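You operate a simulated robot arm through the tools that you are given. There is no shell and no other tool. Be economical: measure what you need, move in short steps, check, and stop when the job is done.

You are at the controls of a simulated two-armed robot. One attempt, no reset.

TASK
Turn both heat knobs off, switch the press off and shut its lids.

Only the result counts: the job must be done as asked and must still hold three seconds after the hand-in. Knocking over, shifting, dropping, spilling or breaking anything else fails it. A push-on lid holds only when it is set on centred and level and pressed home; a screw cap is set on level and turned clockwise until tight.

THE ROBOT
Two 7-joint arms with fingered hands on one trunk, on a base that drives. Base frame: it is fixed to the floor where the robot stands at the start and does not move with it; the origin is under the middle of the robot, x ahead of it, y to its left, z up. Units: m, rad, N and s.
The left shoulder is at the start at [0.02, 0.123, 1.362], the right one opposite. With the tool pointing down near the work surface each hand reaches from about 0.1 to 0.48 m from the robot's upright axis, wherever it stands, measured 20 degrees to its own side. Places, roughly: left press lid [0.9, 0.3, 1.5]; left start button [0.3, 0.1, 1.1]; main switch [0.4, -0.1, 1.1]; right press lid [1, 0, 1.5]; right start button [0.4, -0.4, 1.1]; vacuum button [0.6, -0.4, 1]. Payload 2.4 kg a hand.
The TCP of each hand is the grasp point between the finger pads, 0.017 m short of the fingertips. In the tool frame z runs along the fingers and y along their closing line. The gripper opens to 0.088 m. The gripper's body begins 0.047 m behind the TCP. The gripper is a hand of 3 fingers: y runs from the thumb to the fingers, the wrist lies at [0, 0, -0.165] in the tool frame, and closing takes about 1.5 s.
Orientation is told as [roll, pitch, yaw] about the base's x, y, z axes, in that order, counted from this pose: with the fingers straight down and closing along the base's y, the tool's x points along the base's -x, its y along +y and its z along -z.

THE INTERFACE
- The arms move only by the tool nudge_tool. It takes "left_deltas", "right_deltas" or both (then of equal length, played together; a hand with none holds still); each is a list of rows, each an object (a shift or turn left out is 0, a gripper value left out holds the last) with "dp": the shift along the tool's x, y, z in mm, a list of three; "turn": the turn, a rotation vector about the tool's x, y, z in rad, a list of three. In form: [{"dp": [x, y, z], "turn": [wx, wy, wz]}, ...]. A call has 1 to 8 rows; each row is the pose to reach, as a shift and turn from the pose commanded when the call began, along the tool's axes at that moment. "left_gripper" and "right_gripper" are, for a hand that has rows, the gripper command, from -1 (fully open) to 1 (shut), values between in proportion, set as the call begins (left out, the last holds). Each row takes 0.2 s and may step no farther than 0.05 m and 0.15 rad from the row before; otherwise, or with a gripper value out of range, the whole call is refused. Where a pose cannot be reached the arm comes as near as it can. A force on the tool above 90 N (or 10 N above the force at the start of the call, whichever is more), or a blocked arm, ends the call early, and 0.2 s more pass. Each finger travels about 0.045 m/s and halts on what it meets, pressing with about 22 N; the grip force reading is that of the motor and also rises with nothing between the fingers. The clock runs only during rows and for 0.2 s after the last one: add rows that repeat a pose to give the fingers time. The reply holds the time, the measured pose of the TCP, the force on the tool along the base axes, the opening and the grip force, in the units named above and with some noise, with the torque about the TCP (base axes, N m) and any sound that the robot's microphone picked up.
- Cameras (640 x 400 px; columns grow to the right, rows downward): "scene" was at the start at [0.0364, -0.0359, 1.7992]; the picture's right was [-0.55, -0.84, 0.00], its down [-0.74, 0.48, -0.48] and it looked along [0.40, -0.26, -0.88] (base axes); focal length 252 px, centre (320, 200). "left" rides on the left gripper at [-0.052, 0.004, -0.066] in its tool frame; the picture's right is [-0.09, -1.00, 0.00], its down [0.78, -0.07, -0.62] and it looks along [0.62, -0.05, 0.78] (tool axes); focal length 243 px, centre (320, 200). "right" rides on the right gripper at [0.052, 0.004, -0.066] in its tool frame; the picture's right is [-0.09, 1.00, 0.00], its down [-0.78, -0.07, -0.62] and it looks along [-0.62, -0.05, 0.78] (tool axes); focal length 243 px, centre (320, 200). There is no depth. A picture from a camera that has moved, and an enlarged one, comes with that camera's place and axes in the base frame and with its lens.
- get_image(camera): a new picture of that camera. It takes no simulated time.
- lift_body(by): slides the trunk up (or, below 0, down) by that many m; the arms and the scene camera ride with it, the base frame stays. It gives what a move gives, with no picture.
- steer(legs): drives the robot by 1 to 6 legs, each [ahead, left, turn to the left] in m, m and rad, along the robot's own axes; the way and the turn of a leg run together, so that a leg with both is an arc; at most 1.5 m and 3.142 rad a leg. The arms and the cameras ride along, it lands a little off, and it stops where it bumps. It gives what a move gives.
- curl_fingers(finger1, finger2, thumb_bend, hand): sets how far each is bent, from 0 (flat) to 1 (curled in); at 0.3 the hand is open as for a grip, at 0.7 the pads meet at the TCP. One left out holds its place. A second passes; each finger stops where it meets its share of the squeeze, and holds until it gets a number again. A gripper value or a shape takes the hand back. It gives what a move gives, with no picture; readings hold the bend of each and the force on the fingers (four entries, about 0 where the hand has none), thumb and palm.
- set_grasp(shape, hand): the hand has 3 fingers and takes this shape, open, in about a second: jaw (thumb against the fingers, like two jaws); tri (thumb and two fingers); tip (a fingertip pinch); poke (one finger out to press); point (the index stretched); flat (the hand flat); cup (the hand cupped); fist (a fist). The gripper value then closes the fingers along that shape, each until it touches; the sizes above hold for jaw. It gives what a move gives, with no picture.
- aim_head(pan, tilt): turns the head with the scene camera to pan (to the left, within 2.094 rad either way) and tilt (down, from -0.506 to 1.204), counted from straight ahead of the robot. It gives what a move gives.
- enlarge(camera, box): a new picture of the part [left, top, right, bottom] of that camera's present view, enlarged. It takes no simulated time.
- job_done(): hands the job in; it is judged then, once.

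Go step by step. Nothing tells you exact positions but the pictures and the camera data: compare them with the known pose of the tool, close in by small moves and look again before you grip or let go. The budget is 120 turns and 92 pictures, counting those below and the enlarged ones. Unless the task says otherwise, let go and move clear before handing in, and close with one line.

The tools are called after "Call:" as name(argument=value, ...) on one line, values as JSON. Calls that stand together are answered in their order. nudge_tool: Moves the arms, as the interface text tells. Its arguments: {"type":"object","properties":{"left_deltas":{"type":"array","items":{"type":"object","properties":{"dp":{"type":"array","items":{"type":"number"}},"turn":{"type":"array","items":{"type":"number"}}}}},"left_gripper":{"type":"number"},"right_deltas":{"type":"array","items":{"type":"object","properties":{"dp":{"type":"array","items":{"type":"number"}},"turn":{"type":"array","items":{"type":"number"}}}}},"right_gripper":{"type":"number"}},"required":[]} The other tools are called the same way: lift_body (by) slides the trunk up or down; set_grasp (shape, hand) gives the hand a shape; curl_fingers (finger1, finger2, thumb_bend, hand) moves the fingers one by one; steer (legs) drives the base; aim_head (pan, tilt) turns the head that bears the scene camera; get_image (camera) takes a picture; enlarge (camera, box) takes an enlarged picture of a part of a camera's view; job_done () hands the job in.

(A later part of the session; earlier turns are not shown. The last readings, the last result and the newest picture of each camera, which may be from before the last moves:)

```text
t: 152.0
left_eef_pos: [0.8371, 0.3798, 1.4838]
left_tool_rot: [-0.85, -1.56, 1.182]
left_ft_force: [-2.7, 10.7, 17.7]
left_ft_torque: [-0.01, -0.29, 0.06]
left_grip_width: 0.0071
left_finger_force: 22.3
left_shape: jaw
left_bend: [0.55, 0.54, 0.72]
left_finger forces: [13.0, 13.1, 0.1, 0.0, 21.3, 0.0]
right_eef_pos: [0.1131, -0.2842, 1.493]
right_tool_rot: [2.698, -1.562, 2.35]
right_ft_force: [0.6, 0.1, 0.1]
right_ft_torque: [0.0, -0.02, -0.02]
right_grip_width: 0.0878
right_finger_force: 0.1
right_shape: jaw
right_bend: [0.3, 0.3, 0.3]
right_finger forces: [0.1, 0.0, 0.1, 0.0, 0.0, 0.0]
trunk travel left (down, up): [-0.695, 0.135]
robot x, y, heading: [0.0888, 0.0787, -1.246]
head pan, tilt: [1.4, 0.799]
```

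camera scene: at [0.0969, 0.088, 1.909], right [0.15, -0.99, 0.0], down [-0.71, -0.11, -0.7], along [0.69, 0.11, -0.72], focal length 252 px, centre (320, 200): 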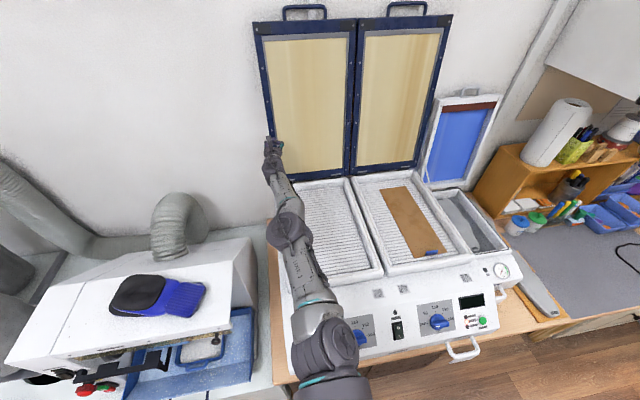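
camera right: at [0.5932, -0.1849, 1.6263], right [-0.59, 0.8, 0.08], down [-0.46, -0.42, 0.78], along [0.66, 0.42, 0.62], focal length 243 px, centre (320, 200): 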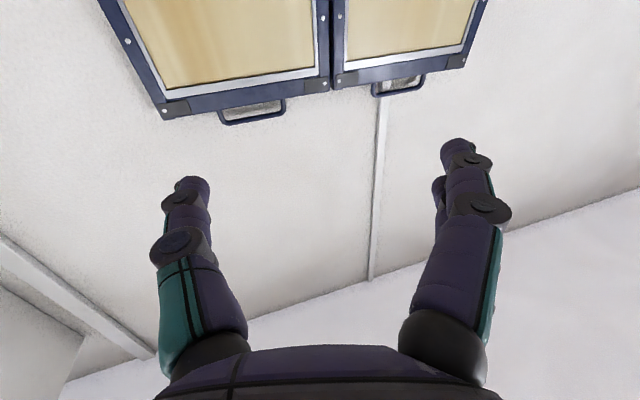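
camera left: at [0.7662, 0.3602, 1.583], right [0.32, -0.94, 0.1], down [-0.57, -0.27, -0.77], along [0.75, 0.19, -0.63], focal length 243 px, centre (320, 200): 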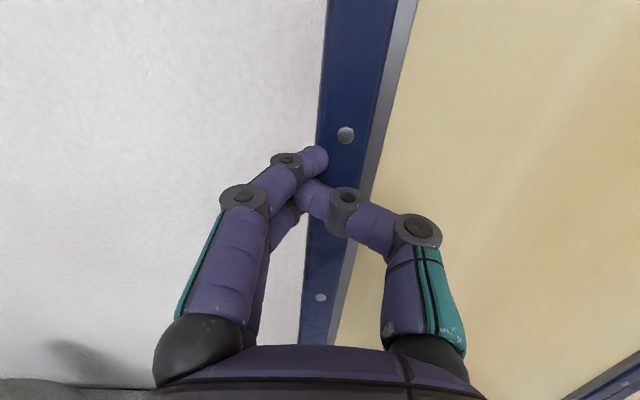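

Holding. I lift 4 mm to unload, then pull two gentle steps.

Call:
lift_body(by=0.004)

Call:
steer(legs=[[0, -0.007, 0]])

Call:
steer(legs=[[0, -0.007, 0]])

```text
t: 152.5
left_eef_pos: [0.8377, 0.3799, 1.4857]
left_tool_rot: [-0.659, -1.558, 0.992]
left_ft_force: [-21.7, 3.3, -21.4]
left_ft_torque: [0.14, 0.36, -0.23]
left_grip_width: 0.0078
left_finger_force: 21.6
left_shape: jaw
left_bend: [0.54, 0.54, 0.71]
left_finger forces: [14.6, 14.5, 0.0, 0.0, 41.4, 0.0]
right_eef_pos: [0.114, -0.285, 1.4953]
right_tool_rot: [2.736, -1.561, 2.318]
right_ft_force: [-0.1, -0.2, 0.0]
right_ft_torque: [-0.01, 0.01, -0.01]
right_grip_width: 0.0879
right_finger_force: 0.1
right_shape: jaw
right_bend: [0.3, 0.3, 0.3]
right_finger forces: [0.1, 0.1, 0.0, 0.0, 0.0, 0.0]
trunk travel left (down, up): [-0.699, 0.131]
robot x, y, heading: [0.0894, 0.0795, -1.243]
head pan, tilt: [1.4, 0.799]
```

```text
t: 153.2
left_eef_pos: [0.8342, 0.3783, 1.4851]
left_tool_rot: [-0.773, -1.558, 1.104]
left_ft_force: [-0.6, 10.4, -1.4]
left_ft_torque: [-0.02, 0.04, 0.03]
left_grip_width: 0.0073
left_finger_force: 21.9
left_shape: jaw
left_bend: [0.54, 0.53, 0.71]
left_finger forces: [13.0, 12.7, 0.0, 0.1, 24.0, 0.1]
right_eef_pos: [0.109, -0.2852, 1.4953]
right_tool_rot: [2.995, -1.564, 2.057]
right_ft_force: [0.1, -0.3, 0.4]
right_ft_torque: [0.0, 0.05, 0.0]
right_grip_width: 0.0878
right_finger_force: 0.0
right_shape: jaw
right_bend: [0.3, 0.3, 0.3]
right_finger forces: [0.1, 0.1, 0.0, 0.0, 0.0, 0.1]
trunk travel left (down, up): [-0.699, 0.131]
robot x, y, heading: [0.0808, 0.0753, -1.248]
head pan, tilt: [1.4, 0.799]
```

```text
t: 153.9
left_eef_pos: [0.8273, 0.3772, 1.4859]
left_tool_rot: [-0.789, -1.559, 1.124]
left_ft_force: [-1.4, 10.4, -0.5]
left_ft_torque: [-0.02, -0.04, 0.09]
left_grip_width: 0.0069
left_finger_force: 21.2
left_shape: jaw
left_bend: [0.54, 0.53, 0.7]
left_finger forces: [12.4, 11.4, 0.0, 0.1, 20.4, 0.0]
right_eef_pos: [0.1024, -0.2885, 1.4958]
right_tool_rot: [2.959, -1.562, 2.093]
right_ft_force: [-0.5, 0.0, 0.2]
right_ft_torque: [0.0, 0.01, -0.01]
right_grip_width: 0.0879
right_finger_force: 0.0
right_shape: jaw
right_bend: [0.3, 0.3, 0.3]
right_finger forces: [0.0, 0.1, 0.0, 0.0, 0.0, 0.0]
trunk travel left (down, up): [-0.699, 0.131]
robot x, y, heading: [0.0791, 0.0769, -1.239]
head pan, tilt: [1.4, 0.799]
```

Forces are near zero and the grip holds. I continue with gentle steps.

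Call:
steer(legs=[[0, -0.007, 0]])

Call:
steer(legs=[[0, -0.007, 0]])

Call:
steer(legs=[[0, -0.007, 0]])

Call:
get_image(camera="left")

```text
t: 154.7
left_eef_pos: [0.8197, 0.376, 1.4859]
left_tool_rot: [-0.794, -1.558, 1.133]
left_ft_force: [-0.7, 8.7, -0.8]
left_ft_torque: [0.02, -0.09, 0.06]
left_grip_width: 0.0067
left_finger_force: 21.4
left_shape: jaw
left_bend: [0.55, 0.53, 0.7]
left_finger forces: [12.2, 10.7, 0.0, 0.0, 19.1, 0.1]
right_eef_pos: [0.0955, -0.2911, 1.4964]
right_tool_rot: [2.935, -1.563, 2.117]
right_ft_force: [0.9, -0.3, -0.7]
right_ft_torque: [-0.01, 0.01, 0.0]
right_grip_width: 0.0881
right_finger_force: 0.0
right_shape: jaw
right_bend: [0.3, 0.3, 0.3]
right_finger forces: [0.0, 0.0, 0.0, 0.0, 0.0, 0.0]
trunk travel left (down, up): [-0.699, 0.131]
robot x, y, heading: [0.0658, 0.0729, -1.242]
head pan, tilt: [1.4, 0.799]
```

```text
t: 155.4
left_eef_pos: [0.8126, 0.3742, 1.4866]
left_tool_rot: [-0.79, -1.56, 1.132]
left_ft_force: [-0.5, 7.6, 0.0]
left_ft_torque: [0.07, 0.09, 0.26]
left_grip_width: 0.0066
left_finger_force: 22.0
left_shape: jaw
left_bend: [0.56, 0.58, 0.7]
left_finger forces: [10.2, 25.9, 0.0, 0.0, 14.6, 0.0]
right_eef_pos: [0.0902, -0.2932, 1.4959]
right_tool_rot: [2.895, -1.564, 2.157]
right_ft_force: [-0.7, -0.7, -0.9]
right_ft_torque: [-0.01, -0.01, -0.01]
right_grip_width: 0.088
right_finger_force: 0.1
right_shape: jaw
right_bend: [0.3, 0.3, 0.3]
right_finger forces: [0.0, 0.1, 0.0, 0.0, 0.0, 0.1]
trunk travel left (down, up): [-0.699, 0.131]
robot x, y, heading: [0.0619, 0.0724, -1.241]
head pan, tilt: [1.4, 0.799]
```

```text
t: 156.1
left_eef_pos: [0.8062, 0.3721, 1.4868]
left_tool_rot: [-0.75, -1.56, 1.089]
left_ft_force: [0.5, 6.4, -1.3]
left_ft_torque: [0.02, 0.01, 0.13]
left_grip_width: 0.0065
left_finger_force: 22.4
left_shape: jaw
left_bend: [0.56, 0.57, 0.7]
left_finger forces: [11.7, 12.8, 0.1, 0.1, 15.8, 0.0]
right_eef_pos: [0.0839, -0.2954, 1.496]
right_tool_rot: [2.88, -1.565, 2.172]
right_ft_force: [-0.3, -1.1, 0.1]
right_ft_torque: [0.01, 0.01, -0.01]
right_grip_width: 0.0879
right_finger_force: 0.0
right_shape: jaw
right_bend: [0.3, 0.3, 0.3]
right_finger forces: [0.0, 0.0, 0.1, 0.0, 0.0, 0.0]
trunk travel left (down, up): [-0.699, 0.131]
robot x, y, heading: [0.0574, 0.0728, -1.241]
head pan, tilt: [1.4, 0.799]
```

```text
13 pictures are left
camera left: at [0.7428, 0.3535, 1.5391], right [0.33, -0.94, 0.09], down [-0.57, -0.28, -0.78], along [0.75, 0.21, -0.62], focal length 243 px, centre (320, 200)
```

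left: 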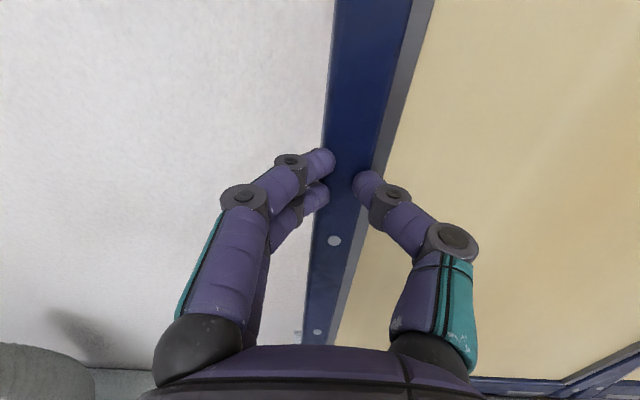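

The lid is about vertical now. More gentle steps to bring it past.

Call:
steer(legs=[[0, -0.008, 0]])

Call:
steer(legs=[[0, -0.008, 0]])

Call:
steer(legs=[[0, -0.008, 0]])

Call:
steer(legs=[[0, -0.008, 0]])

```text
t: 156.9
left_eef_pos: [0.7979, 0.3702, 1.4865]
left_tool_rot: [-0.698, -1.56, 1.041]
left_ft_force: [0.1, 4.8, -3.3]
left_ft_torque: [0.01, 0.05, 0.12]
left_grip_width: 0.0066
left_finger_force: 22.0
left_shape: jaw
left_bend: [0.56, 0.57, 0.7]
left_finger forces: [12.6, 10.3, 0.0, 0.0, 16.4, 0.0]
right_eef_pos: [0.0758, -0.2984, 1.4956]
right_tool_rot: [2.886, -1.564, 2.17]
right_ft_force: [0.7, 0.5, -0.9]
right_ft_torque: [0.0, 0.0, 0.01]
right_grip_width: 0.0877
right_finger_force: 0.1
right_shape: jaw
right_bend: [0.3, 0.3, 0.3]
right_finger forces: [0.1, 0.1, 0.0, 0.1, 0.0, 0.0]
trunk travel left (down, up): [-0.699, 0.131]
robot x, y, heading: [0.0475, 0.0685, -1.242]
head pan, tilt: [1.4, 0.799]
```

```text
t: 157.6
left_eef_pos: [0.7915, 0.3676, 1.4864]
left_tool_rot: [-0.635, -1.558, 0.979]
left_ft_force: [1.9, 3.4, -6.0]
left_ft_torque: [0.04, 0.08, 0.14]
left_grip_width: 0.0066
left_finger_force: 22.0
left_shape: jaw
left_bend: [0.56, 0.57, 0.7]
left_finger forces: [12.5, 10.1, 0.0, 0.0, 16.6, 0.0]
right_eef_pos: [0.0682, -0.3013, 1.4961]
right_tool_rot: [2.905, -1.564, 2.148]
right_ft_force: [0.3, 0.5, 0.3]
right_ft_torque: [-0.01, 0.01, -0.01]
right_grip_width: 0.0879
right_finger_force: 0.0
right_shape: jaw
right_bend: [0.3, 0.3, 0.3]
right_finger forces: [0.0, 0.0, 0.0, 0.0, 0.0, 0.1]
trunk travel left (down, up): [-0.699, 0.131]
robot x, y, heading: [0.0436, 0.0618, -1.246]
head pan, tilt: [1.4, 0.799]
```

```text
t: 158.4
left_eef_pos: [0.7838, 0.3658, 1.4849]
left_tool_rot: [-0.571, -1.558, 0.915]
left_ft_force: [2.3, 3.1, -7.2]
left_ft_torque: [0.05, 0.1, 0.19]
left_grip_width: 0.007
left_finger_force: 21.8
left_shape: jaw
left_bend: [0.56, 0.56, 0.7]
left_finger forces: [12.7, 10.2, 0.0, 0.0, 16.7, 0.1]
right_eef_pos: [0.0618, -0.3033, 1.4956]
right_tool_rot: [2.944, -1.563, 2.112]
right_ft_force: [-0.1, -0.8, -0.7]
right_ft_torque: [0.01, 0.01, 0.0]
right_grip_width: 0.0879
right_finger_force: 0.0
right_shape: jaw
right_bend: [0.3, 0.3, 0.3]
right_finger forces: [0.0, 0.0, 0.1, 0.0, 0.1, 0.0]
trunk travel left (down, up): [-0.699, 0.131]
robot x, y, heading: [0.0316, 0.0609, -1.245]
head pan, tilt: [1.4, 0.799]
```

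```text
t: 159.1
left_eef_pos: [0.7774, 0.3645, 1.485]
left_tool_rot: [-0.514, -1.558, 0.86]
left_ft_force: [1.5, 3.6, -8.3]
left_ft_torque: [0.04, 0.22, 0.12]
left_grip_width: 0.0068
left_finger_force: 21.8
left_shape: jaw
left_bend: [0.56, 0.56, 0.7]
left_finger forces: [12.5, 10.2, 0.0, 0.0, 16.9, 0.0]
right_eef_pos: [0.0549, -0.3058, 1.4955]
right_tool_rot: [2.977, -1.563, 2.078]
right_ft_force: [0.4, -0.2, 0.5]
right_ft_torque: [-0.03, 0.04, -0.01]
right_grip_width: 0.0881
right_finger_force: 0.0
right_shape: jaw
right_bend: [0.3, 0.3, 0.3]
right_finger forces: [0.0, 0.0, 0.0, 0.1, 0.1, 0.0]
trunk travel left (down, up): [-0.699, 0.131]
robot x, y, heading: [0.0271, 0.0602, -1.246]
head pan, tilt: [1.4, 0.799]
```

The lid is past vertical and still held. I follow its arc, alternating sidesteps and small trunk drops.

Call:
lift_body(by=-0.003)

Call:
steer(legs=[[0, -0.014, 0]])

Call:
lift_body(by=-0.004)

Call:
steer(legs=[[0, -0.014, 0]])

Call:
lift_body(by=-0.005)

Call:
steer(legs=[[0, -0.014, 0]])

Call:
get_image(camera="scene")

```text
t: 159.6
left_eef_pos: [0.7729, 0.3625, 1.485]
left_tool_rot: [-0.659, -1.562, 1.006]
left_ft_force: [-1.7, 1.2, 7.3]
left_ft_torque: [0.03, -0.16, 0.06]
left_grip_width: 0.007
left_finger_force: 22.6
left_shape: jaw
left_bend: [0.57, 0.56, 0.7]
left_finger forces: [13.8, 9.1, 0.1, 0.0, 17.5, 0.0]
right_eef_pos: [0.0522, -0.3077, 1.4919]
right_tool_rot: [2.669, -1.562, 2.387]
right_ft_force: [0.1, -0.3, 0.0]
right_ft_torque: [0.03, 0.04, -0.01]
right_grip_width: 0.088
right_finger_force: 0.0
right_shape: jaw
right_bend: [0.3, 0.3, 0.3]
right_finger forces: [0.0, 0.0, 0.1, 0.0, 0.1, 0.0]
trunk travel left (down, up): [-0.696, 0.134]
robot x, y, heading: [0.0241, 0.0594, -1.24]
head pan, tilt: [1.4, 0.799]
```

```text
t: 160.4
left_eef_pos: [0.7651, 0.359, 1.4828]
left_tool_rot: [-0.466, -1.559, 0.809]
left_ft_force: [0.4, -0.2, 0.0]
left_ft_torque: [0.0, 0.0, 0.02]
left_grip_width: 0.0002
left_finger_force: 22.2
left_shape: jaw
left_bend: [0.68, 0.69, 0.78]
left_finger forces: [0.0, 0.0, 0.1, 0.1, 0.0, 0.0]
right_eef_pos: [0.0416, -0.3128, 1.4928]
right_tool_rot: [2.981, -1.563, 2.072]
right_ft_force: [0.1, -0.7, 0.2]
right_ft_torque: [0.01, -0.01, -0.02]
right_grip_width: 0.088
right_finger_force: 0.1
right_shape: jaw
right_bend: [0.3, 0.3, 0.3]
right_finger forces: [0.1, 0.0, 0.0, 0.0, 0.1, 0.1]
trunk travel left (down, up): [-0.696, 0.134]
robot x, y, heading: [0.0132, 0.0524, -1.246]
head pan, tilt: [1.4, 0.799]
```

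```text
t: 160.9
left_eef_pos: [0.7627, 0.3577, 1.4804]
left_tool_rot: [-0.487, -1.56, 0.833]
left_ft_force: [0.6, -0.4, 0.6]
left_ft_torque: [0.04, -0.02, 0.02]
left_grip_width: 0.0
left_finger_force: 22.2
left_shape: jaw
left_bend: [0.68, 0.69, 0.78]
left_finger forces: [0.0, 0.0, 0.1, 0.1, 0.0, 0.1]
right_eef_pos: [0.0412, -0.3114, 1.489]
right_tool_rot: [2.821, -1.563, 2.232]
right_ft_force: [-0.9, -0.1, -0.4]
right_ft_torque: [0.03, 0.0, 0.03]
right_grip_width: 0.0879
right_finger_force: 0.1
right_shape: jaw
right_bend: [0.3, 0.3, 0.3]
right_finger forces: [0.1, 0.0, 0.0, 0.0, 0.0, 0.0]
trunk travel left (down, up): [-0.692, 0.138]
robot x, y, heading: [0.0092, 0.0555, -1.241]
head pan, tilt: [1.4, 0.799]
```

```text
t: 161.7
left_eef_pos: [0.7518, 0.3529, 1.4775]
left_tool_rot: [-0.44, -1.559, 0.786]
left_ft_force: [0.2, 0.4, -0.1]
left_ft_torque: [0.03, 0.01, -0.02]
left_grip_width: 0.0001
left_finger_force: 22.1
left_shape: jaw
left_bend: [0.68, 0.69, 0.78]
left_finger forces: [0.0, 0.0, 0.0, 0.1, 0.0, 0.0]
right_eef_pos: [0.0296, -0.316, 1.4887]
right_tool_rot: [2.983, -1.563, 2.071]
right_ft_force: [0.3, 0.8, -0.2]
right_ft_torque: [0.0, 0.02, 0.01]
right_grip_width: 0.0879
right_finger_force: 0.0
right_shape: jaw
right_bend: [0.3, 0.3, 0.3]
right_finger forces: [0.0, 0.0, 0.0, 0.1, 0.0, 0.0]
trunk travel left (down, up): [-0.692, 0.138]
robot x, y, heading: [-0.0005, 0.0529, -1.243]
head pan, tilt: [1.4, 0.799]
```

```text
t: 162.2
left_eef_pos: [0.7487, 0.3536, 1.4733]
left_tool_rot: [-0.481, -1.559, 0.825]
left_ft_force: [0.7, -0.5, 0.6]
left_ft_torque: [0.02, -0.01, -0.04]
left_grip_width: 0.0
left_finger_force: 22.2
left_shape: jaw
left_bend: [0.68, 0.69, 0.78]
left_finger forces: [0.0, 0.0, 0.0, 0.0, 0.1, 0.0]
right_eef_pos: [0.0264, -0.3165, 1.4843]
right_tool_rot: [2.808, -1.565, 2.245]
right_ft_force: [-1.1, -0.1, 0.0]
right_ft_torque: [0.0, -0.01, 0.01]
right_grip_width: 0.0877
right_finger_force: 0.1
right_shape: jaw
right_bend: [0.3, 0.3, 0.3]
right_finger forces: [0.0, 0.0, 0.0, 0.0, 0.0, 0.1]
trunk travel left (down, up): [-0.687, 0.143]
robot x, y, heading: [-0.0018, 0.0509, -1.24]
head pan, tilt: [1.4, 0.799]
```

```text
t: 163.0
left_eef_pos: [0.7375, 0.3495, 1.4715]
left_tool_rot: [-0.443, -1.56, 0.788]
left_ft_force: [-0.3, 0.0, 0.5]
left_ft_torque: [-0.01, 0.01, 0.03]
left_grip_width: 0.0003
left_finger_force: 21.9
left_shape: jaw
left_bend: [0.68, 0.69, 0.78]
left_finger forces: [0.0, 0.0, 0.1, 0.1, 0.0, 0.1]
right_eef_pos: [0.0168, -0.3206, 1.483]
right_tool_rot: [2.986, -1.564, 2.067]
right_ft_force: [-0.3, 0.7, 0.0]
right_ft_torque: [0.0, 0.02, 0.0]
right_grip_width: 0.088
right_finger_force: 0.0
right_shape: jaw
right_bend: [0.3, 0.3, 0.3]
right_finger forces: [0.1, 0.0, 0.0, 0.0, 0.0, 0.1]
trunk travel left (down, up): [-0.687, 0.143]
robot x, y, heading: [-0.0151, 0.0451, -1.242]
head pan, tilt: [1.4, 0.799]
```

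```text
12 pictures are left
camera scene: at [0.0632, 0.0772, 1.931], right [0.16, -0.99, 0.0], down [-0.71, -0.11, -0.7], along [0.69, 0.11, -0.72], focal length 252 px, centre (320, 200)
```

scene: 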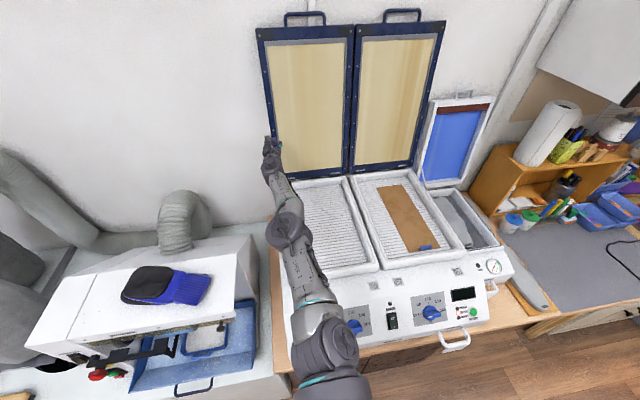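

It slipped once more; I check whether the lid stayed where it was left.

Call:
get_image(camera="left")

```text
11 pictures are left
camera left: at [0.6747, 0.3293, 1.5258], right [0.34, -0.94, 0.09], down [-0.57, -0.28, -0.77], along [0.75, 0.21, -0.63], focal length 243 px, centre (320, 200)
```

left: 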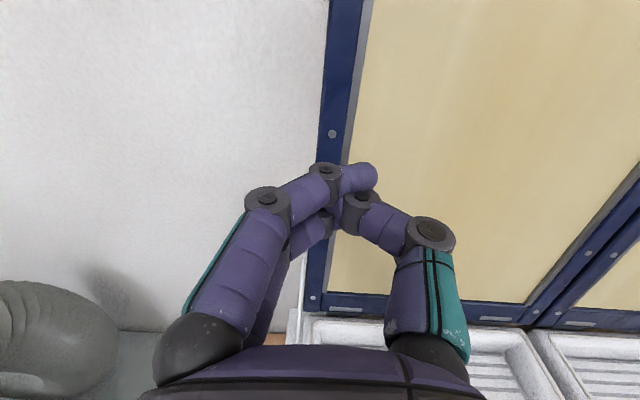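

The lid returned, but pull forces were tiny, so the slip came from jerky, larger moves. I repeat the same grip at the same height and will pull only in gentle 8-mm steps.

Call:
nudge_tool(left_deltas=[{}, {}, {}, {}, {}, {}], left_gripper=-0.4)

Call:
lift_body(by=0.008)

Call:
steer(legs=[[0, 0.08, 0], [0, 0.025, 0], [0, 0.02, 0]])

Call:
nudge_tool(left_deltas=[{}, {}, {}, {}, {}, {}, {}, {}], left_gripper=1)

Call:
steer(legs=[[0, -0.007, 0]])

```text
t: 164.4
left_eef_pos: [0.7364, 0.348, 1.4754]
left_tool_rot: [-0.49, -1.561, 0.836]
left_ft_force: [0.0, 0.5, 0.3]
left_ft_torque: [0.02, 0.02, 0.01]
left_grip_width: 0.0613
left_finger_force: 0.1
left_shape: jaw
left_bend: [0.67, 0.67, 0.64]
left_finger forces: [0.1, 0.0, 0.0, 0.0, 0.0, 0.1]
right_eef_pos: [0.0143, -0.3217, 1.4833]
right_tool_rot: [2.788, -1.563, 2.267]
right_ft_force: [0.2, 0.0, 1.2]
right_ft_torque: [-0.05, 0.01, -0.03]
right_grip_width: 0.0876
right_finger_force: 0.0
right_shape: jaw
right_bend: [0.3, 0.3, 0.3]
right_finger forces: [0.1, 0.0, 0.1, 0.0, 0.0, 0.0]
trunk travel left (down, up): [-0.687, 0.143]
robot x, y, heading: [-0.0165, 0.0442, -1.243]
head pan, tilt: [1.4, 0.799]
```

```text
t: 164.9
left_eef_pos: [0.737, 0.3483, 1.4823]
left_tool_rot: [-0.496, -1.562, 0.84]
left_ft_force: [0.4, -0.5, 0.7]
left_ft_torque: [-0.02, 0.02, 0.01]
left_grip_width: 0.0611
left_finger_force: 0.0
left_shape: jaw
left_bend: [0.67, 0.67, 0.64]
left_finger forces: [0.1, 0.1, 0.0, 0.1, 0.0, 0.1]
right_eef_pos: [0.0145, -0.3213, 1.4911]
right_tool_rot: [2.781, -1.563, 2.274]
right_ft_force: [0.7, 0.5, -0.2]
right_ft_torque: [-0.02, -0.03, 0.0]
right_grip_width: 0.0878
right_finger_force: 0.0
right_shape: jaw
right_bend: [0.3, 0.3, 0.3]
right_finger forces: [0.1, 0.0, 0.1, 0.0, 0.0, 0.0]
trunk travel left (down, up): [-0.695, 0.135]
robot x, y, heading: [-0.0131, 0.0492, -1.243]
head pan, tilt: [1.4, 0.799]
```

```text
t: 166.9
left_eef_pos: [0.8394, 0.3871, 1.4868]
left_tool_rot: [-1.073, -1.565, 1.421]
left_ft_force: [-17.0, -3.6, -0.6]
left_ft_torque: [-0.04, 0.06, -0.76]
left_grip_width: 0.061
left_finger_force: 0.1
left_shape: jaw
left_bend: [0.67, 0.67, 0.65]
left_finger forces: [0.1, 0.0, 0.0, 0.0, 17.5, 0.0]
right_eef_pos: [0.1203, -0.2865, 1.4919]
right_tool_rot: [2.403, -1.562, 2.658]
right_ft_force: [0.3, 1.0, 0.5]
right_ft_torque: [-0.02, -0.03, 0.01]
right_grip_width: 0.0879
right_finger_force: 0.1
right_shape: jaw
right_bend: [0.3, 0.3, 0.3]
right_finger forces: [0.1, 0.1, 0.1, 0.0, 0.0, 0.1]
trunk travel left (down, up): [-0.695, 0.135]
robot x, y, heading: [0.095, 0.0801, -1.23]
head pan, tilt: [1.4, 0.799]
stopped in leg 3: the robot was blocked; the commanded pose is now the measured one
```

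```text
t: 168.7
left_eef_pos: [0.8386, 0.3875, 1.4879]
left_tool_rot: [-1.202, -1.565, 1.552]
left_ft_force: [-18.6, -3.4, 3.1]
left_ft_torque: [-0.17, -0.07, -0.6]
left_grip_width: 0.0141
left_finger_force: 21.7
left_shape: jaw
left_bend: [0.55, 0.55, 0.73]
left_finger forces: [10.8, 11.1, 0.0, 0.0, 35.2, 0.0]
right_eef_pos: [0.1199, -0.2857, 1.4914]
right_tool_rot: [2.387, -1.56, 2.674]
right_ft_force: [0.3, 0.9, -0.4]
right_ft_torque: [-0.02, 0.03, -0.03]
right_grip_width: 0.0881
right_finger_force: 0.0
right_shape: jaw
right_bend: [0.3, 0.3, 0.3]
right_finger forces: [0.0, 0.0, 0.0, 0.0, 0.1, 0.0]
trunk travel left (down, up): [-0.695, 0.135]
robot x, y, heading: [0.0955, 0.0794, -1.238]
head pan, tilt: [1.4, 0.799]
```

```text
t: 169.5
left_eef_pos: [0.8346, 0.3866, 1.4847]
left_tool_rot: [-0.948, -1.563, 1.3]
left_ft_force: [1.8, 1.7, 16.2]
left_ft_torque: [-0.16, -0.34, -0.08]
left_grip_width: 0.0137
left_finger_force: 22.0
left_shape: jaw
left_bend: [0.54, 0.52, 0.73]
left_finger forces: [8.5, 8.9, 0.0, 0.0, 16.7, 0.0]
right_eef_pos: [0.1172, -0.2867, 1.491]
right_tool_rot: [2.6, -1.562, 2.461]
right_ft_force: [0.2, -0.7, 0.8]
right_ft_torque: [-0.02, 0.04, 0.02]
right_grip_width: 0.0878
right_finger_force: 0.0
right_shape: jaw
right_bend: [0.3, 0.3, 0.3]
right_finger forces: [0.1, 0.0, 0.0, 0.0, 0.0, 0.0]
trunk travel left (down, up): [-0.695, 0.135]
robot x, y, heading: [0.0872, 0.0789, -1.238]
head pan, tilt: [1.4, 0.799]
```

Gripping again. I unload vertically and pull in tiny steps.

Call:
lift_body(by=0.003)

Call:
steer(legs=[[0, -0.007, 0]])

Call:
steer(legs=[[0, -0.007, 0]])

Call:
steer(legs=[[0, -0.007, 0]])

Call:
steer(legs=[[0, -0.007, 0]])

```text
t: 170.0
left_eef_pos: [0.8348, 0.3878, 1.487]
left_tool_rot: [-0.734, -1.562, 1.084]
left_ft_force: [-19.2, -3.0, -20.4]
left_ft_torque: [0.25, 0.35, -0.39]
left_grip_width: 0.0098
left_finger_force: 21.8
left_shape: jaw
left_bend: [0.57, 0.53, 0.73]
left_finger forces: [16.5, 7.8, 0.1, 0.0, 36.3, 0.1]
right_eef_pos: [0.117, -0.2859, 1.4933]
right_tool_rot: [2.609, -1.563, 2.454]
right_ft_force: [-0.7, 0.2, 1.2]
right_ft_torque: [0.01, -0.01, 0.0]
right_grip_width: 0.0879
right_finger_force: 0.0
right_shape: jaw
right_bend: [0.3, 0.3, 0.3]
right_finger forces: [0.1, 0.1, 0.0, 0.0, 0.0, 0.0]
trunk travel left (down, up): [-0.698, 0.132]
robot x, y, heading: [0.0911, 0.078, -1.238]
head pan, tilt: [1.4, 0.799]
```

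```text
t: 170.7
left_eef_pos: [0.83, 0.386, 1.4859]
left_tool_rot: [-0.891, -1.562, 1.244]
left_ft_force: [1.6, 3.7, 0.6]
left_ft_torque: [0.04, 0.04, 0.0]
left_grip_width: 0.0099
left_finger_force: 21.9
left_shape: jaw
left_bend: [0.56, 0.53, 0.72]
left_finger forces: [8.0, 7.6, 0.2, 0.0, 23.4, 0.0]
right_eef_pos: [0.1129, -0.2878, 1.495]
right_tool_rot: [2.86, -1.564, 2.201]
right_ft_force: [0.2, -0.3, -0.2]
right_ft_torque: [-0.01, -0.02, 0.01]
right_grip_width: 0.088
right_finger_force: 0.0
right_shape: jaw
right_bend: [0.3, 0.3, 0.3]
right_finger forces: [0.0, 0.1, 0.0, 0.0, 0.0, 0.1]
trunk travel left (down, up): [-0.698, 0.132]
robot x, y, heading: [0.0836, 0.0778, -1.232]
head pan, tilt: [1.4, 0.799]
```

```text
t: 171.4
left_eef_pos: [0.823, 0.3833, 1.4874]
left_tool_rot: [-0.944, -1.563, 1.293]
left_ft_force: [1.5, 3.8, 1.2]
left_ft_torque: [0.02, -0.02, 0.11]
left_grip_width: 0.0096
left_finger_force: 21.8
left_shape: jaw
left_bend: [0.56, 0.57, 0.71]
left_finger forces: [8.4, 10.7, 0.1, 0.0, 16.8, 0.1]
right_eef_pos: [0.1055, -0.2897, 1.4948]
right_tool_rot: [2.809, -1.564, 2.252]
right_ft_force: [-1.0, -1.2, 0.0]
right_ft_torque: [0.02, -0.01, 0.03]
right_grip_width: 0.0877
right_finger_force: 0.0
right_shape: jaw
right_bend: [0.3, 0.3, 0.3]
right_finger forces: [0.0, 0.0, 0.0, 0.1, 0.1, 0.0]
trunk travel left (down, up): [-0.698, 0.132]
robot x, y, heading: [0.0775, 0.075, -1.234]
head pan, tilt: [1.4, 0.799]
```

```text
t: 172.2
left_eef_pos: [0.8167, 0.381, 1.4877]
left_tool_rot: [-0.967, -1.562, 1.321]
left_ft_force: [1.0, 2.5, 2.6]
left_ft_torque: [0.0, -0.06, 0.06]
left_grip_width: 0.0096
left_finger_force: 22.0
left_shape: jaw
left_bend: [0.56, 0.57, 0.71]
left_finger forces: [8.7, 8.7, 0.0, 0.0, 16.8, 0.0]
right_eef_pos: [0.0989, -0.293, 1.4938]
right_tool_rot: [2.77, -1.564, 2.29]
right_ft_force: [-0.2, -0.6, -0.3]
right_ft_torque: [0.0, -0.02, -0.04]
right_grip_width: 0.0878
right_finger_force: 0.0
right_shape: jaw
right_bend: [0.3, 0.3, 0.3]
right_finger forces: [0.0, 0.0, 0.0, 0.1, 0.1, 0.0]
trunk travel left (down, up): [-0.698, 0.132]
robot x, y, heading: [0.0697, 0.0699, -1.236]
head pan, tilt: [1.4, 0.799]
```

```text
t: 172.9
left_eef_pos: [0.8101, 0.3792, 1.4877]
left_tool_rot: [-0.968, -1.562, 1.321]
left_ft_force: [0.7, 2.0, 2.1]
left_ft_torque: [0.02, -0.05, 0.05]
left_grip_width: 0.0098
left_finger_force: 22.2
left_shape: jaw
left_bend: [0.56, 0.56, 0.71]
left_finger forces: [8.8, 8.4, 0.0, 0.1, 16.6, 0.0]
right_eef_pos: [0.0926, -0.294, 1.4958]
right_tool_rot: [2.763, -1.563, 2.299]
right_ft_force: [0.1, -0.8, 0.4]
right_ft_torque: [0.0, 0.01, 0.02]
right_grip_width: 0.0881
right_finger_force: 0.0
right_shape: jaw
right_bend: [0.3, 0.3, 0.3]
right_finger forces: [0.0, 0.1, 0.0, 0.0, 0.0, 0.0]
trunk travel left (down, up): [-0.698, 0.132]
robot x, y, heading: [0.0621, 0.0704, -1.229]
head pan, tilt: [1.4, 0.799]
```

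Held, with almost no force. I keep going gently.

Call:
steer(legs=[[0, -0.007, 0]])

Call:
steer(legs=[[0, -0.007, 0]])

Call:
steer(legs=[[0, -0.007, 0]])

Call:
steer(legs=[[0, -0.007, 0]])

Call:
steer(legs=[[0, -0.007, 0]])

Call:
steer(legs=[[0, -0.007, 0]])

```text
t: 173.6
left_eef_pos: [0.8029, 0.377, 1.4875]
left_tool_rot: [-0.939, -1.562, 1.294]
left_ft_force: [1.8, 1.6, 0.8]
left_ft_torque: [0.01, -0.02, 0.03]
left_grip_width: 0.0097
left_finger_force: 22.2
left_shape: jaw
left_bend: [0.56, 0.56, 0.71]
left_finger forces: [9.0, 8.3, 0.1, 0.0, 16.7, 0.0]
right_eef_pos: [0.0875, -0.297, 1.4946]
right_tool_rot: [2.761, -1.564, 2.301]
right_ft_force: [-0.4, 0.5, -0.2]
right_ft_torque: [0.02, 0.01, 0.0]
right_grip_width: 0.0878
right_finger_force: 0.1
right_shape: jaw
right_bend: [0.3, 0.3, 0.3]
right_finger forces: [0.0, 0.0, 0.1, 0.0, 0.0, 0.0]
trunk travel left (down, up): [-0.698, 0.132]
robot x, y, heading: [0.0561, 0.0701, -1.232]
head pan, tilt: [1.4, 0.799]
```

```text
t: 174.4
left_eef_pos: [0.7965, 0.3751, 1.4867]
left_tool_rot: [-0.889, -1.561, 1.244]
left_ft_force: [0.9, 1.6, -1.8]
left_ft_torque: [0.05, 0.01, 0.03]
left_grip_width: 0.0098
left_finger_force: 22.1
left_shape: jaw
left_bend: [0.56, 0.56, 0.7]
left_finger forces: [9.1, 8.1, 0.0, 0.1, 16.7, 0.0]
right_eef_pos: [0.0787, -0.3009, 1.4943]
right_tool_rot: [2.776, -1.563, 2.29]
right_ft_force: [-0.4, -0.8, 0.3]
right_ft_torque: [-0.04, 0.03, -0.05]
right_grip_width: 0.0876
right_finger_force: 0.0
right_shape: jaw
right_bend: [0.3, 0.3, 0.3]
right_finger forces: [0.1, 0.0, 0.0, 0.0, 0.1, 0.1]
trunk travel left (down, up): [-0.698, 0.132]
robot x, y, heading: [0.0535, 0.0655, -1.238]
head pan, tilt: [1.4, 0.799]
```

```text
t: 175.1
left_eef_pos: [0.7893, 0.3745, 1.4874]
left_tool_rot: [-0.841, -1.563, 1.196]
left_ft_force: [1.5, 0.7, -1.7]
left_ft_torque: [0.02, 0.08, 0.06]
left_grip_width: 0.01
left_finger_force: 21.9
left_shape: jaw
left_bend: [0.56, 0.57, 0.7]
left_finger forces: [8.0, 8.5, 0.0, 0.0, 16.2, 0.0]
right_eef_pos: [0.0732, -0.3031, 1.4943]
right_tool_rot: [2.794, -1.564, 2.267]
right_ft_force: [0.3, 0.1, -0.2]
right_ft_torque: [0.01, 0.01, 0.01]
right_grip_width: 0.0878
right_finger_force: 0.0
right_shape: jaw
right_bend: [0.3, 0.3, 0.3]
right_finger forces: [0.0, 0.0, 0.1, 0.1, 0.0, 0.0]
trunk travel left (down, up): [-0.698, 0.132]
robot x, y, heading: [0.044, 0.0636, -1.234]
head pan, tilt: [1.4, 0.799]
```

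```text
t: 175.8
left_eef_pos: [0.7837, 0.371, 1.4862]
left_tool_rot: [-0.746, -1.562, 1.102]
left_ft_force: [-0.1, 0.3, 0.4]
left_ft_torque: [-0.02, 0.01, -0.01]
left_grip_width: 0.0021
left_finger_force: 21.8
left_shape: jaw
left_bend: [0.64, 0.66, 0.79]
left_finger forces: [0.0, 0.0, 0.0, 0.0, 0.1, 0.0]
right_eef_pos: [0.0681, -0.3055, 1.4948]
right_tool_rot: [2.817, -1.565, 2.246]
right_ft_force: [-0.3, -0.4, -0.3]
right_ft_torque: [0.0, 0.02, 0.01]
right_grip_width: 0.0877
right_finger_force: 0.1
right_shape: jaw
right_bend: [0.3, 0.3, 0.3]
right_finger forces: [0.0, 0.1, 0.0, 0.0, 0.1, 0.0]
trunk travel left (down, up): [-0.698, 0.132]
robot x, y, heading: [0.0347, 0.0621, -1.236]
head pan, tilt: [1.4, 0.799]
```

```text
t: 176.6
left_eef_pos: [0.7779, 0.3697, 1.4872]
left_tool_rot: [-0.774, -1.562, 1.132]
left_ft_force: [-0.8, 0.0, 0.1]
left_ft_torque: [0.01, -0.04, -0.04]
left_grip_width: 0.0018
left_finger_force: 22.0
left_shape: jaw
left_bend: [0.64, 0.66, 0.79]
left_finger forces: [0.1, 0.0, 0.0, 0.0, 0.1, 0.1]
right_eef_pos: [0.0603, -0.3079, 1.4949]
right_tool_rot: [2.82, -1.563, 2.242]
right_ft_force: [-0.2, -0.3, 0.2]
right_ft_torque: [0.02, 0.02, -0.02]
right_grip_width: 0.0877
right_finger_force: 0.1
right_shape: jaw
right_bend: [0.3, 0.3, 0.3]
right_finger forces: [0.0, 0.0, 0.0, 0.1, 0.0, 0.0]
trunk travel left (down, up): [-0.698, 0.132]
robot x, y, heading: [0.0264, 0.0577, -1.237]
head pan, tilt: [1.4, 0.799]
```

```text
t: 177.3
left_eef_pos: [0.7719, 0.3676, 1.4857]
left_tool_rot: [-0.769, -1.562, 1.124]
left_ft_force: [0.1, 0.4, -0.2]
left_ft_torque: [0.0, -0.02, -0.02]
left_grip_width: 0.0022
left_finger_force: 22.2
left_shape: jaw
left_bend: [0.64, 0.66, 0.79]
left_finger forces: [0.0, 0.0, 0.0, 0.0, 0.0, 0.0]
right_eef_pos: [0.055, -0.3092, 1.4947]
right_tool_rot: [2.816, -1.565, 2.246]
right_ft_force: [0.3, -0.3, 0.8]
right_ft_torque: [-0.03, -0.03, 0.0]
right_grip_width: 0.0879
right_finger_force: 0.0
right_shape: jaw
right_bend: [0.3, 0.3, 0.3]
right_finger forces: [0.0, 0.0, 0.0, 0.0, 0.0, 0.1]
trunk travel left (down, up): [-0.698, 0.132]
robot x, y, heading: [0.02, 0.0578, -1.23]
head pan, tilt: [1.4, 0.799]
```

The pinch creeps out as the lid turns. Better: curl the thumb in so it bears on the rim's front, keep the fingers long so they pass outside the lid, then hook them behind it, lower at z≈1.40 where the lid is nearest.

Call:
steer(legs=[[0, -0.03, 0]])

Call:
curl_fingers(hand="left", finger1=0.2, finger2=0.2, thumb_bend=1.0)

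Call:
lift_body(by=-0.095)

Call:
steer(legs=[[0, 0.08, 0], [0, 0.025, 0], [0, 0.02, 0]])

Call:
get_image(camera="left")

```text
t: 178.1
left_eef_pos: [0.7443, 0.3577, 1.4861]
left_tool_rot: [-0.706, -1.562, 1.059]
left_ft_force: [0.3, 0.3, 0.1]
left_ft_torque: [0.02, -0.04, -0.02]
left_grip_width: 0.0019
left_finger_force: 22.4
left_shape: jaw
left_bend: [0.64, 0.66, 0.79]
left_finger forces: [0.0, 0.0, 0.0, 0.0, 0.1, 0.0]
right_eef_pos: [0.0297, -0.3181, 1.4954]
right_tool_rot: [2.919, -1.564, 2.143]
right_ft_force: [-1.1, -0.5, -0.7]
right_ft_torque: [-0.02, 0.02, 0.01]
right_grip_width: 0.0877
right_finger_force: 0.1
right_shape: jaw
right_bend: [0.3, 0.3, 0.3]
right_finger forces: [0.0, 0.1, 0.0, 0.0, 0.0, 0.0]
trunk travel left (down, up): [-0.698, 0.132]
robot x, y, heading: [-0.0061, 0.0465, -1.235]
head pan, tilt: [1.4, 0.799]
```

```text
t: 179.1
left_eef_pos: [0.7428, 0.358, 1.4873]
left_tool_rot: [-0.782, -1.562, 1.138]
left_ft_force: [0.1, 0.6, -0.4]
left_ft_torque: [-0.01, 0.03, 0.01]
left_grip_width: 0.0305
left_finger_force: 0.1
left_shape: fingers
left_bend: [0.2, 0.2, 1.0]
left_finger forces: [0.0, 0.0, 0.0, 0.0, 0.0, 0.0]
right_eef_pos: [0.0273, -0.3205, 1.4939]
right_tool_rot: [2.791, -1.564, 2.271]
right_ft_force: [0.4, 1.1, -0.4]
right_ft_torque: [0.0, -0.02, -0.01]
right_grip_width: 0.0879
right_finger_force: 0.1
right_shape: jaw
right_bend: [0.3, 0.3, 0.3]
right_finger forces: [0.0, 0.0, 0.0, 0.1, 0.0, 0.1]
trunk travel left (down, up): [-0.698, 0.132]
robot x, y, heading: [-0.0069, 0.0472, -1.23]
head pan, tilt: [1.4, 0.799]
```

```text
t: 180.4
left_eef_pos: [0.742, 0.3564, 1.3927]
left_tool_rot: [-0.832, -1.563, 1.19]
left_ft_force: [-0.4, 0.4, 0.7]
left_ft_torque: [-0.03, 0.0, -0.01]
left_grip_width: 0.0303
left_finger_force: 0.2
left_shape: fingers
left_bend: [0.2, 0.2, 1.0]
left_finger forces: [0.1, 0.0, 0.0, 0.0, 0.0, 0.0]
right_eef_pos: [0.026, -0.3199, 1.4007]
right_tool_rot: [2.724, -1.563, 2.34]
right_ft_force: [-0.2, -0.7, 0.0]
right_ft_torque: [0.03, 0.0, -0.02]
right_grip_width: 0.0882
right_finger_force: 0.1
right_shape: jaw
right_bend: [0.3, 0.3, 0.3]
right_finger forces: [0.0, 0.0, 0.0, 0.0, 0.1, 0.1]
trunk travel left (down, up): [-0.603, 0.227]
robot x, y, heading: [-0.0086, 0.0477, -1.238]
head pan, tilt: [1.4, 0.799]
```

```text
t: 182.2
left_eef_pos: [0.8427, 0.3911, 1.3918]
left_tool_rot: [-0.761, -1.564, 1.117]
left_ft_force: [-0.2, -0.6, -1.3]
left_ft_torque: [0.01, 0.02, -0.01]
left_grip_width: 0.0304
left_finger_force: 0.0
left_shape: fingers
left_bend: [0.2, 0.2, 1.0]
left_finger forces: [0.1, 0.0, 0.0, 0.0, 0.7, 0.0]
right_eef_pos: [0.1258, -0.2847, 1.3995]
right_tool_rot: [2.721, -1.562, 2.341]
right_ft_force: [0.0, 0.9, -1.0]
right_ft_torque: [-0.01, 0.0, 0.01]
right_grip_width: 0.0879
right_finger_force: 0.0
right_shape: jaw
right_bend: [0.3, 0.3, 0.3]
right_finger forces: [0.1, 0.0, 0.0, 0.0, 0.0, 0.1]
trunk travel left (down, up): [-0.603, 0.227]
robot x, y, heading: [0.098, 0.0831, -1.236]
head pan, tilt: [1.4, 0.799]
stopped in leg 3: the robot was blocked; the commanded pose is now the measured one
```

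```text
10 pictures are left
camera left: at [0.7793, 0.3714, 1.445], right [0.35, -0.93, 0.09], down [-0.56, -0.28, -0.78], along [0.75, 0.22, -0.62], focal length 243 px, centre (320, 200)
```

left: 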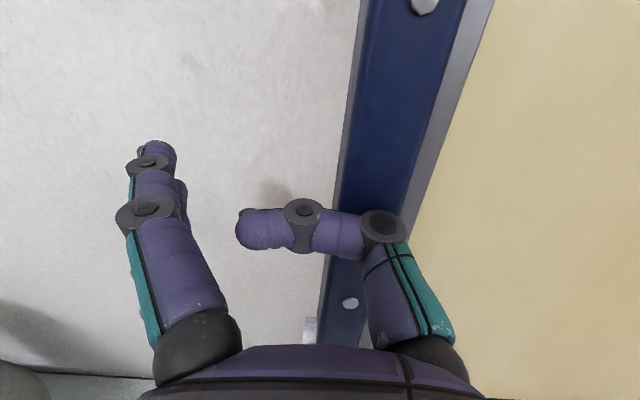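

The thumb bears on the rim front and fingers reach past it. I shift 22 mm along so the fingers will hook behind the edge, then curl them.

Call:
steer(legs=[[0, -0.01, 0], [0.024, 0, 0], [0, 0.014, 0]])

Call:
curl_fingers(hand="left", finger1=0.95, finger2=0.95)

Call:
get_image(camera="left")

```text
t: 183.9
left_eef_pos: [0.8507, 0.3675, 1.3941]
left_tool_rot: [-0.911, -1.566, 1.261]
left_ft_force: [-2.4, -0.4, 0.7]
left_ft_torque: [0.0, 0.02, 0.04]
left_grip_width: 0.0307
left_finger_force: 1.5
left_shape: fingers
left_bend: [0.2, 0.2, 1.0]
left_finger forces: [0.0, 0.0, 0.0, 0.0, 2.2, 0.0]
right_eef_pos: [0.1318, -0.3074, 1.3985]
right_tool_rot: [2.628, -1.563, 2.432]
right_ft_force: [0.2, 0.3, 0.5]
right_ft_torque: [0.01, 0.02, -0.01]
right_grip_width: 0.088
right_finger_force: 0.1
right_shape: jaw
right_bend: [0.3, 0.3, 0.3]
right_finger forces: [0.0, 0.1, 0.0, 0.1, 0.0, 0.1]
trunk travel left (down, up): [-0.603, 0.227]
robot x, y, heading: [0.1047, 0.0632, -1.233]
head pan, tilt: [1.4, 0.799]
stopped in leg 3: the robot was blocked; the commanded pose is now the measured one
```

```text
t: 184.9
left_eef_pos: [0.8487, 0.3728, 1.394]
left_tool_rot: [-1.132, -1.563, 1.489]
left_ft_force: [-3.1, 14.7, 2.9]
left_ft_torque: [0.04, -0.04, 0.15]
left_grip_width: 0.0184
left_finger_force: 10.7
left_shape: fingers
left_bend: [0.61, 0.6, 1.0]
left_finger forces: [8.2, 8.4, 0.1, 0.0, 4.9, 0.1]
right_eef_pos: [0.131, -0.303, 1.3999]
right_tool_rot: [2.828, -1.559, 2.234]
right_ft_force: [-0.8, 0.6, 0.7]
right_ft_torque: [-0.05, -0.01, 0.01]
right_grip_width: 0.0878
right_finger_force: 0.1
right_shape: jaw
right_bend: [0.3, 0.3, 0.3]
right_finger forces: [0.1, 0.0, 0.1, 0.0, 0.0, 0.0]
trunk travel left (down, up): [-0.603, 0.227]
robot x, y, heading: [0.1055, 0.0553, -1.237]
head pan, tilt: [1.4, 0.799]
```

```text
9 pictures are left
camera left: at [0.7851, 0.3532, 1.4457], right [0.35, -0.93, 0.09], down [-0.56, -0.29, -0.78], along [0.75, 0.22, -0.62], focal length 243 px, centre (320, 200)
```

left: 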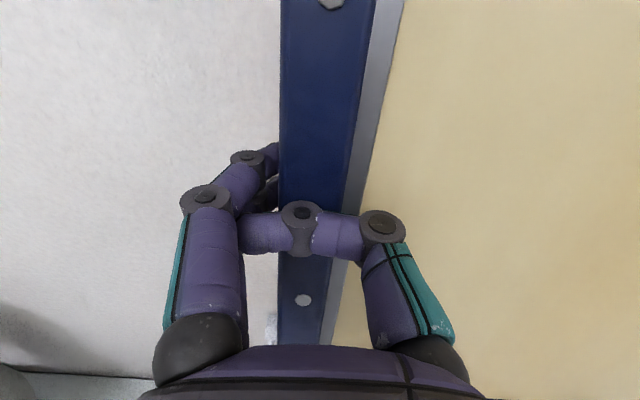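

The fingertips disappear behind the rim: a real hook. I pull gently.

Call:
steer(legs=[[0, -0.01, 0]])

Call:
steer(legs=[[0, -0.01, 0]])

Call:
steer(legs=[[0, -0.01, 0]])

Call:
steer(legs=[[0, -0.01, 0]])

```text
t: 185.6
left_eef_pos: [0.8396, 0.369, 1.3931]
left_tool_rot: [-1.104, -1.563, 1.457]
left_ft_force: [-0.7, 18.9, 8.6]
left_ft_torque: [0.15, -0.14, 0.18]
left_grip_width: 0.0175
left_finger_force: 9.0
left_shape: fingers
left_bend: [0.59, 0.58, 1.0]
left_finger forces: [8.7, 9.3, 0.0, 0.1, 0.2, 0.0]
right_eef_pos: [0.1226, -0.3051, 1.4006]
right_tool_rot: [2.891, -1.56, 2.168]
right_ft_force: [-0.4, 0.1, -0.3]
right_ft_torque: [0.01, -0.03, 0.01]
right_grip_width: 0.088
right_finger_force: 0.1
right_shape: jaw
right_bend: [0.3, 0.3, 0.3]
right_finger forces: [0.0, 0.1, 0.0, 0.0, 0.0, 0.1]
trunk travel left (down, up): [-0.603, 0.227]
robot x, y, heading: [0.0938, 0.0557, -1.236]
head pan, tilt: [1.4, 0.799]
```

```text
t: 186.4
left_eef_pos: [0.8308, 0.3655, 1.3937]
left_tool_rot: [-1.177, -1.562, 1.532]
left_ft_force: [-0.3, 18.1, 7.8]
left_ft_torque: [0.16, -0.08, 0.15]
left_grip_width: 0.0168
left_finger_force: 8.2
left_shape: fingers
left_bend: [0.6, 0.59, 1.0]
left_finger forces: [8.6, 8.3, 0.1, 0.1, 0.0, 0.1]
right_eef_pos: [0.1135, -0.3097, 1.4017]
right_tool_rot: [2.867, -1.561, 2.195]
right_ft_force: [1.0, 0.4, 1.1]
right_ft_torque: [-0.02, -0.03, 0.02]
right_grip_width: 0.0881
right_finger_force: 0.0
right_shape: jaw
right_bend: [0.3, 0.3, 0.3]
right_finger forces: [0.0, 0.0, 0.1, 0.1, 0.0, 0.1]
trunk travel left (down, up): [-0.603, 0.227]
robot x, y, heading: [0.0827, 0.0514, -1.235]
head pan, tilt: [1.4, 0.799]
```

```text
t: 187.1
left_eef_pos: [0.8191, 0.3641, 1.3932]
left_tool_rot: [-1.228, -1.562, 1.585]
left_ft_force: [-1.0, 15.9, 6.4]
left_ft_torque: [0.06, -0.09, 0.17]
left_grip_width: 0.0163
left_finger_force: 7.8
left_shape: fingers
left_bend: [0.62, 0.6, 1.0]
left_finger forces: [8.1, 7.7, 0.1, 0.0, 0.0, 0.1]
right_eef_pos: [0.1043, -0.3138, 1.4004]
right_tool_rot: [2.858, -1.56, 2.204]
right_ft_force: [0.1, -0.9, -0.6]
right_ft_torque: [0.0, -0.03, 0.02]
right_grip_width: 0.088
right_finger_force: 0.0
right_shape: jaw
right_bend: [0.3, 0.3, 0.3]
right_finger forces: [0.0, 0.0, 0.0, 0.0, 0.0, 0.0]
trunk travel left (down, up): [-0.603, 0.227]
robot x, y, heading: [0.0703, 0.0467, -1.236]
head pan, tilt: [1.4, 0.799]
```

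```text
t: 187.9
left_eef_pos: [0.8105, 0.362, 1.3942]
left_tool_rot: [-1.246, -1.565, 1.607]
left_ft_force: [-1.2, 15.7, 2.4]
left_ft_torque: [0.06, -0.04, 0.14]
left_grip_width: 0.0162
left_finger_force: 7.0
left_shape: fingers
left_bend: [0.63, 0.61, 1.0]
left_finger forces: [7.7, 6.9, 0.1, 0.0, 0.5, 0.0]
right_eef_pos: [0.0953, -0.3164, 1.4018]
right_tool_rot: [2.865, -1.56, 2.196]
right_ft_force: [-0.2, 0.1, 0.1]
right_ft_torque: [0.02, 0.02, 0.03]
right_grip_width: 0.0876
right_finger_force: 0.0
right_shape: jaw
right_bend: [0.3, 0.3, 0.3]
right_finger forces: [0.0, 0.0, 0.0, 0.0, 0.0, 0.0]
trunk travel left (down, up): [-0.603, 0.227]
robot x, y, heading: [0.064, 0.0485, -1.238]
head pan, tilt: [1.4, 0.799]
```

Moving with the hand, contact kept. I continue.

Call:
steer(legs=[[0, -0.01, 0]])

Call:
steer(legs=[[0, -0.01, 0]])

Call:
steer(legs=[[0, -0.01, 0]])

Call:
steer(legs=[[0, -0.01, 0]])

Call:
get_image(camera="left")

```text
t: 188.6
left_eef_pos: [0.8002, 0.3596, 1.3951]
left_tool_rot: [-1.243, -1.564, 1.605]
left_ft_force: [-0.8, 14.0, -1.1]
left_ft_torque: [0.0, -0.01, 0.17]
left_grip_width: 0.0161
left_finger_force: 7.2
left_shape: fingers
left_bend: [0.64, 0.62, 1.0]
left_finger forces: [7.1, 6.7, 0.0, 0.0, 0.6, 0.0]
right_eef_pos: [0.0861, -0.3185, 1.3998]
right_tool_rot: [2.875, -1.56, 2.189]
right_ft_force: [0.6, -0.1, 0.2]
right_ft_torque: [0.02, 0.01, 0.0]
right_grip_width: 0.0875
right_finger_force: 0.2
right_shape: jaw
right_bend: [0.3, 0.3, 0.3]
right_finger forces: [0.0, 0.0, 0.1, 0.1, 0.0, 0.1]
trunk travel left (down, up): [-0.603, 0.227]
robot x, y, heading: [0.0571, 0.0407, -1.231]
head pan, tilt: [1.4, 0.799]
```

```text
t: 189.4
left_eef_pos: [0.7905, 0.3571, 1.3935]
left_tool_rot: [-1.26, -1.564, 1.623]
left_ft_force: [0.3, 13.4, -2.8]
left_ft_torque: [-0.03, -0.04, 0.14]
left_grip_width: 0.016
left_finger_force: 6.4
left_shape: fingers
left_bend: [0.64, 0.63, 1.0]
left_finger forces: [6.7, 6.4, 0.0, 0.1, 0.0, 0.1]
right_eef_pos: [0.0761, -0.3226, 1.3998]
right_tool_rot: [2.875, -1.56, 2.188]
right_ft_force: [0.1, -0.5, 0.2]
right_ft_torque: [0.02, -0.01, 0.03]
right_grip_width: 0.0879
right_finger_force: 0.1
right_shape: jaw
right_bend: [0.3, 0.3, 0.3]
right_finger forces: [0.0, 0.0, 0.1, 0.0, 0.0, 0.0]
trunk travel left (down, up): [-0.603, 0.227]
robot x, y, heading: [0.0473, 0.0371, -1.232]
head pan, tilt: [1.4, 0.799]
```

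```text
t: 190.1
left_eef_pos: [0.7804, 0.3548, 1.395]
left_tool_rot: [-1.32, -1.564, 1.686]
left_ft_force: [-1.7, 12.4, -1.5]
left_ft_torque: [-0.03, -0.04, 0.12]
left_grip_width: 0.0156
left_finger_force: 6.3
left_shape: fingers
left_bend: [0.65, 0.64, 1.0]
left_finger forces: [6.1, 6.0, 0.0, 0.0, 0.0, 0.0]
right_eef_pos: [0.0662, -0.3264, 1.4011]
right_tool_rot: [2.852, -1.56, 2.211]
right_ft_force: [-0.7, -0.5, -0.6]
right_ft_torque: [-0.01, 0.01, 0.03]
right_grip_width: 0.0881
right_finger_force: 0.1
right_shape: jaw
right_bend: [0.3, 0.3, 0.3]
right_finger forces: [0.0, 0.1, 0.1, 0.1, 0.0, 0.0]
trunk travel left (down, up): [-0.603, 0.227]
robot x, y, heading: [0.0391, 0.0374, -1.234]
head pan, tilt: [1.4, 0.799]
```

```text
t: 190.9
left_eef_pos: [0.7702, 0.353, 1.3945]
left_tool_rot: [-1.383, -1.563, 1.754]
left_ft_force: [-1.0, 11.3, -2.4]
left_ft_torque: [0.02, 0.05, 0.11]
left_grip_width: 0.0157
left_finger_force: 5.4
left_shape: fingers
left_bend: [0.66, 0.65, 1.0]
left_finger forces: [5.6, 5.6, 0.0, 0.0, 0.0, 0.0]
right_eef_pos: [0.0578, -0.33, 1.4009]
right_tool_rot: [2.833, -1.56, 2.233]
right_ft_force: [0.0, -0.8, -0.5]
right_ft_torque: [-0.01, 0.01, 0.01]
right_grip_width: 0.088
right_finger_force: 0.0
right_shape: jaw
right_bend: [0.3, 0.3, 0.3]
right_finger forces: [0.0, 0.0, 0.0, 0.1, 0.0, 0.1]
trunk travel left (down, up): [-0.603, 0.227]
robot x, y, heading: [0.023, 0.0311, -1.236]
head pan, tilt: [1.4, 0.799]
```

```text
8 pictures are left
camera left: at [0.7067, 0.3317, 1.4476], right [0.36, -0.93, 0.09], down [-0.55, -0.29, -0.78], along [0.75, 0.23, -0.62], focal length 243 px, centre (320, 200)
```

left: 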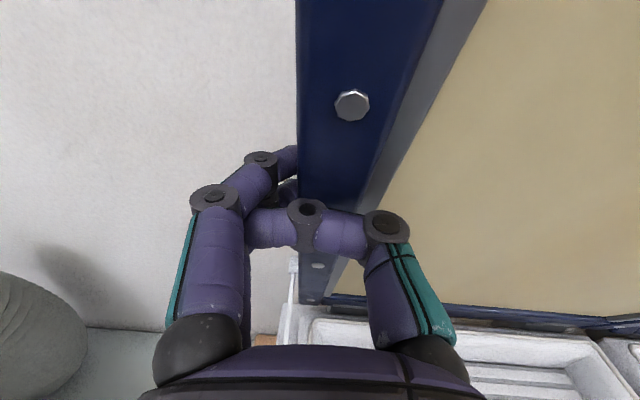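

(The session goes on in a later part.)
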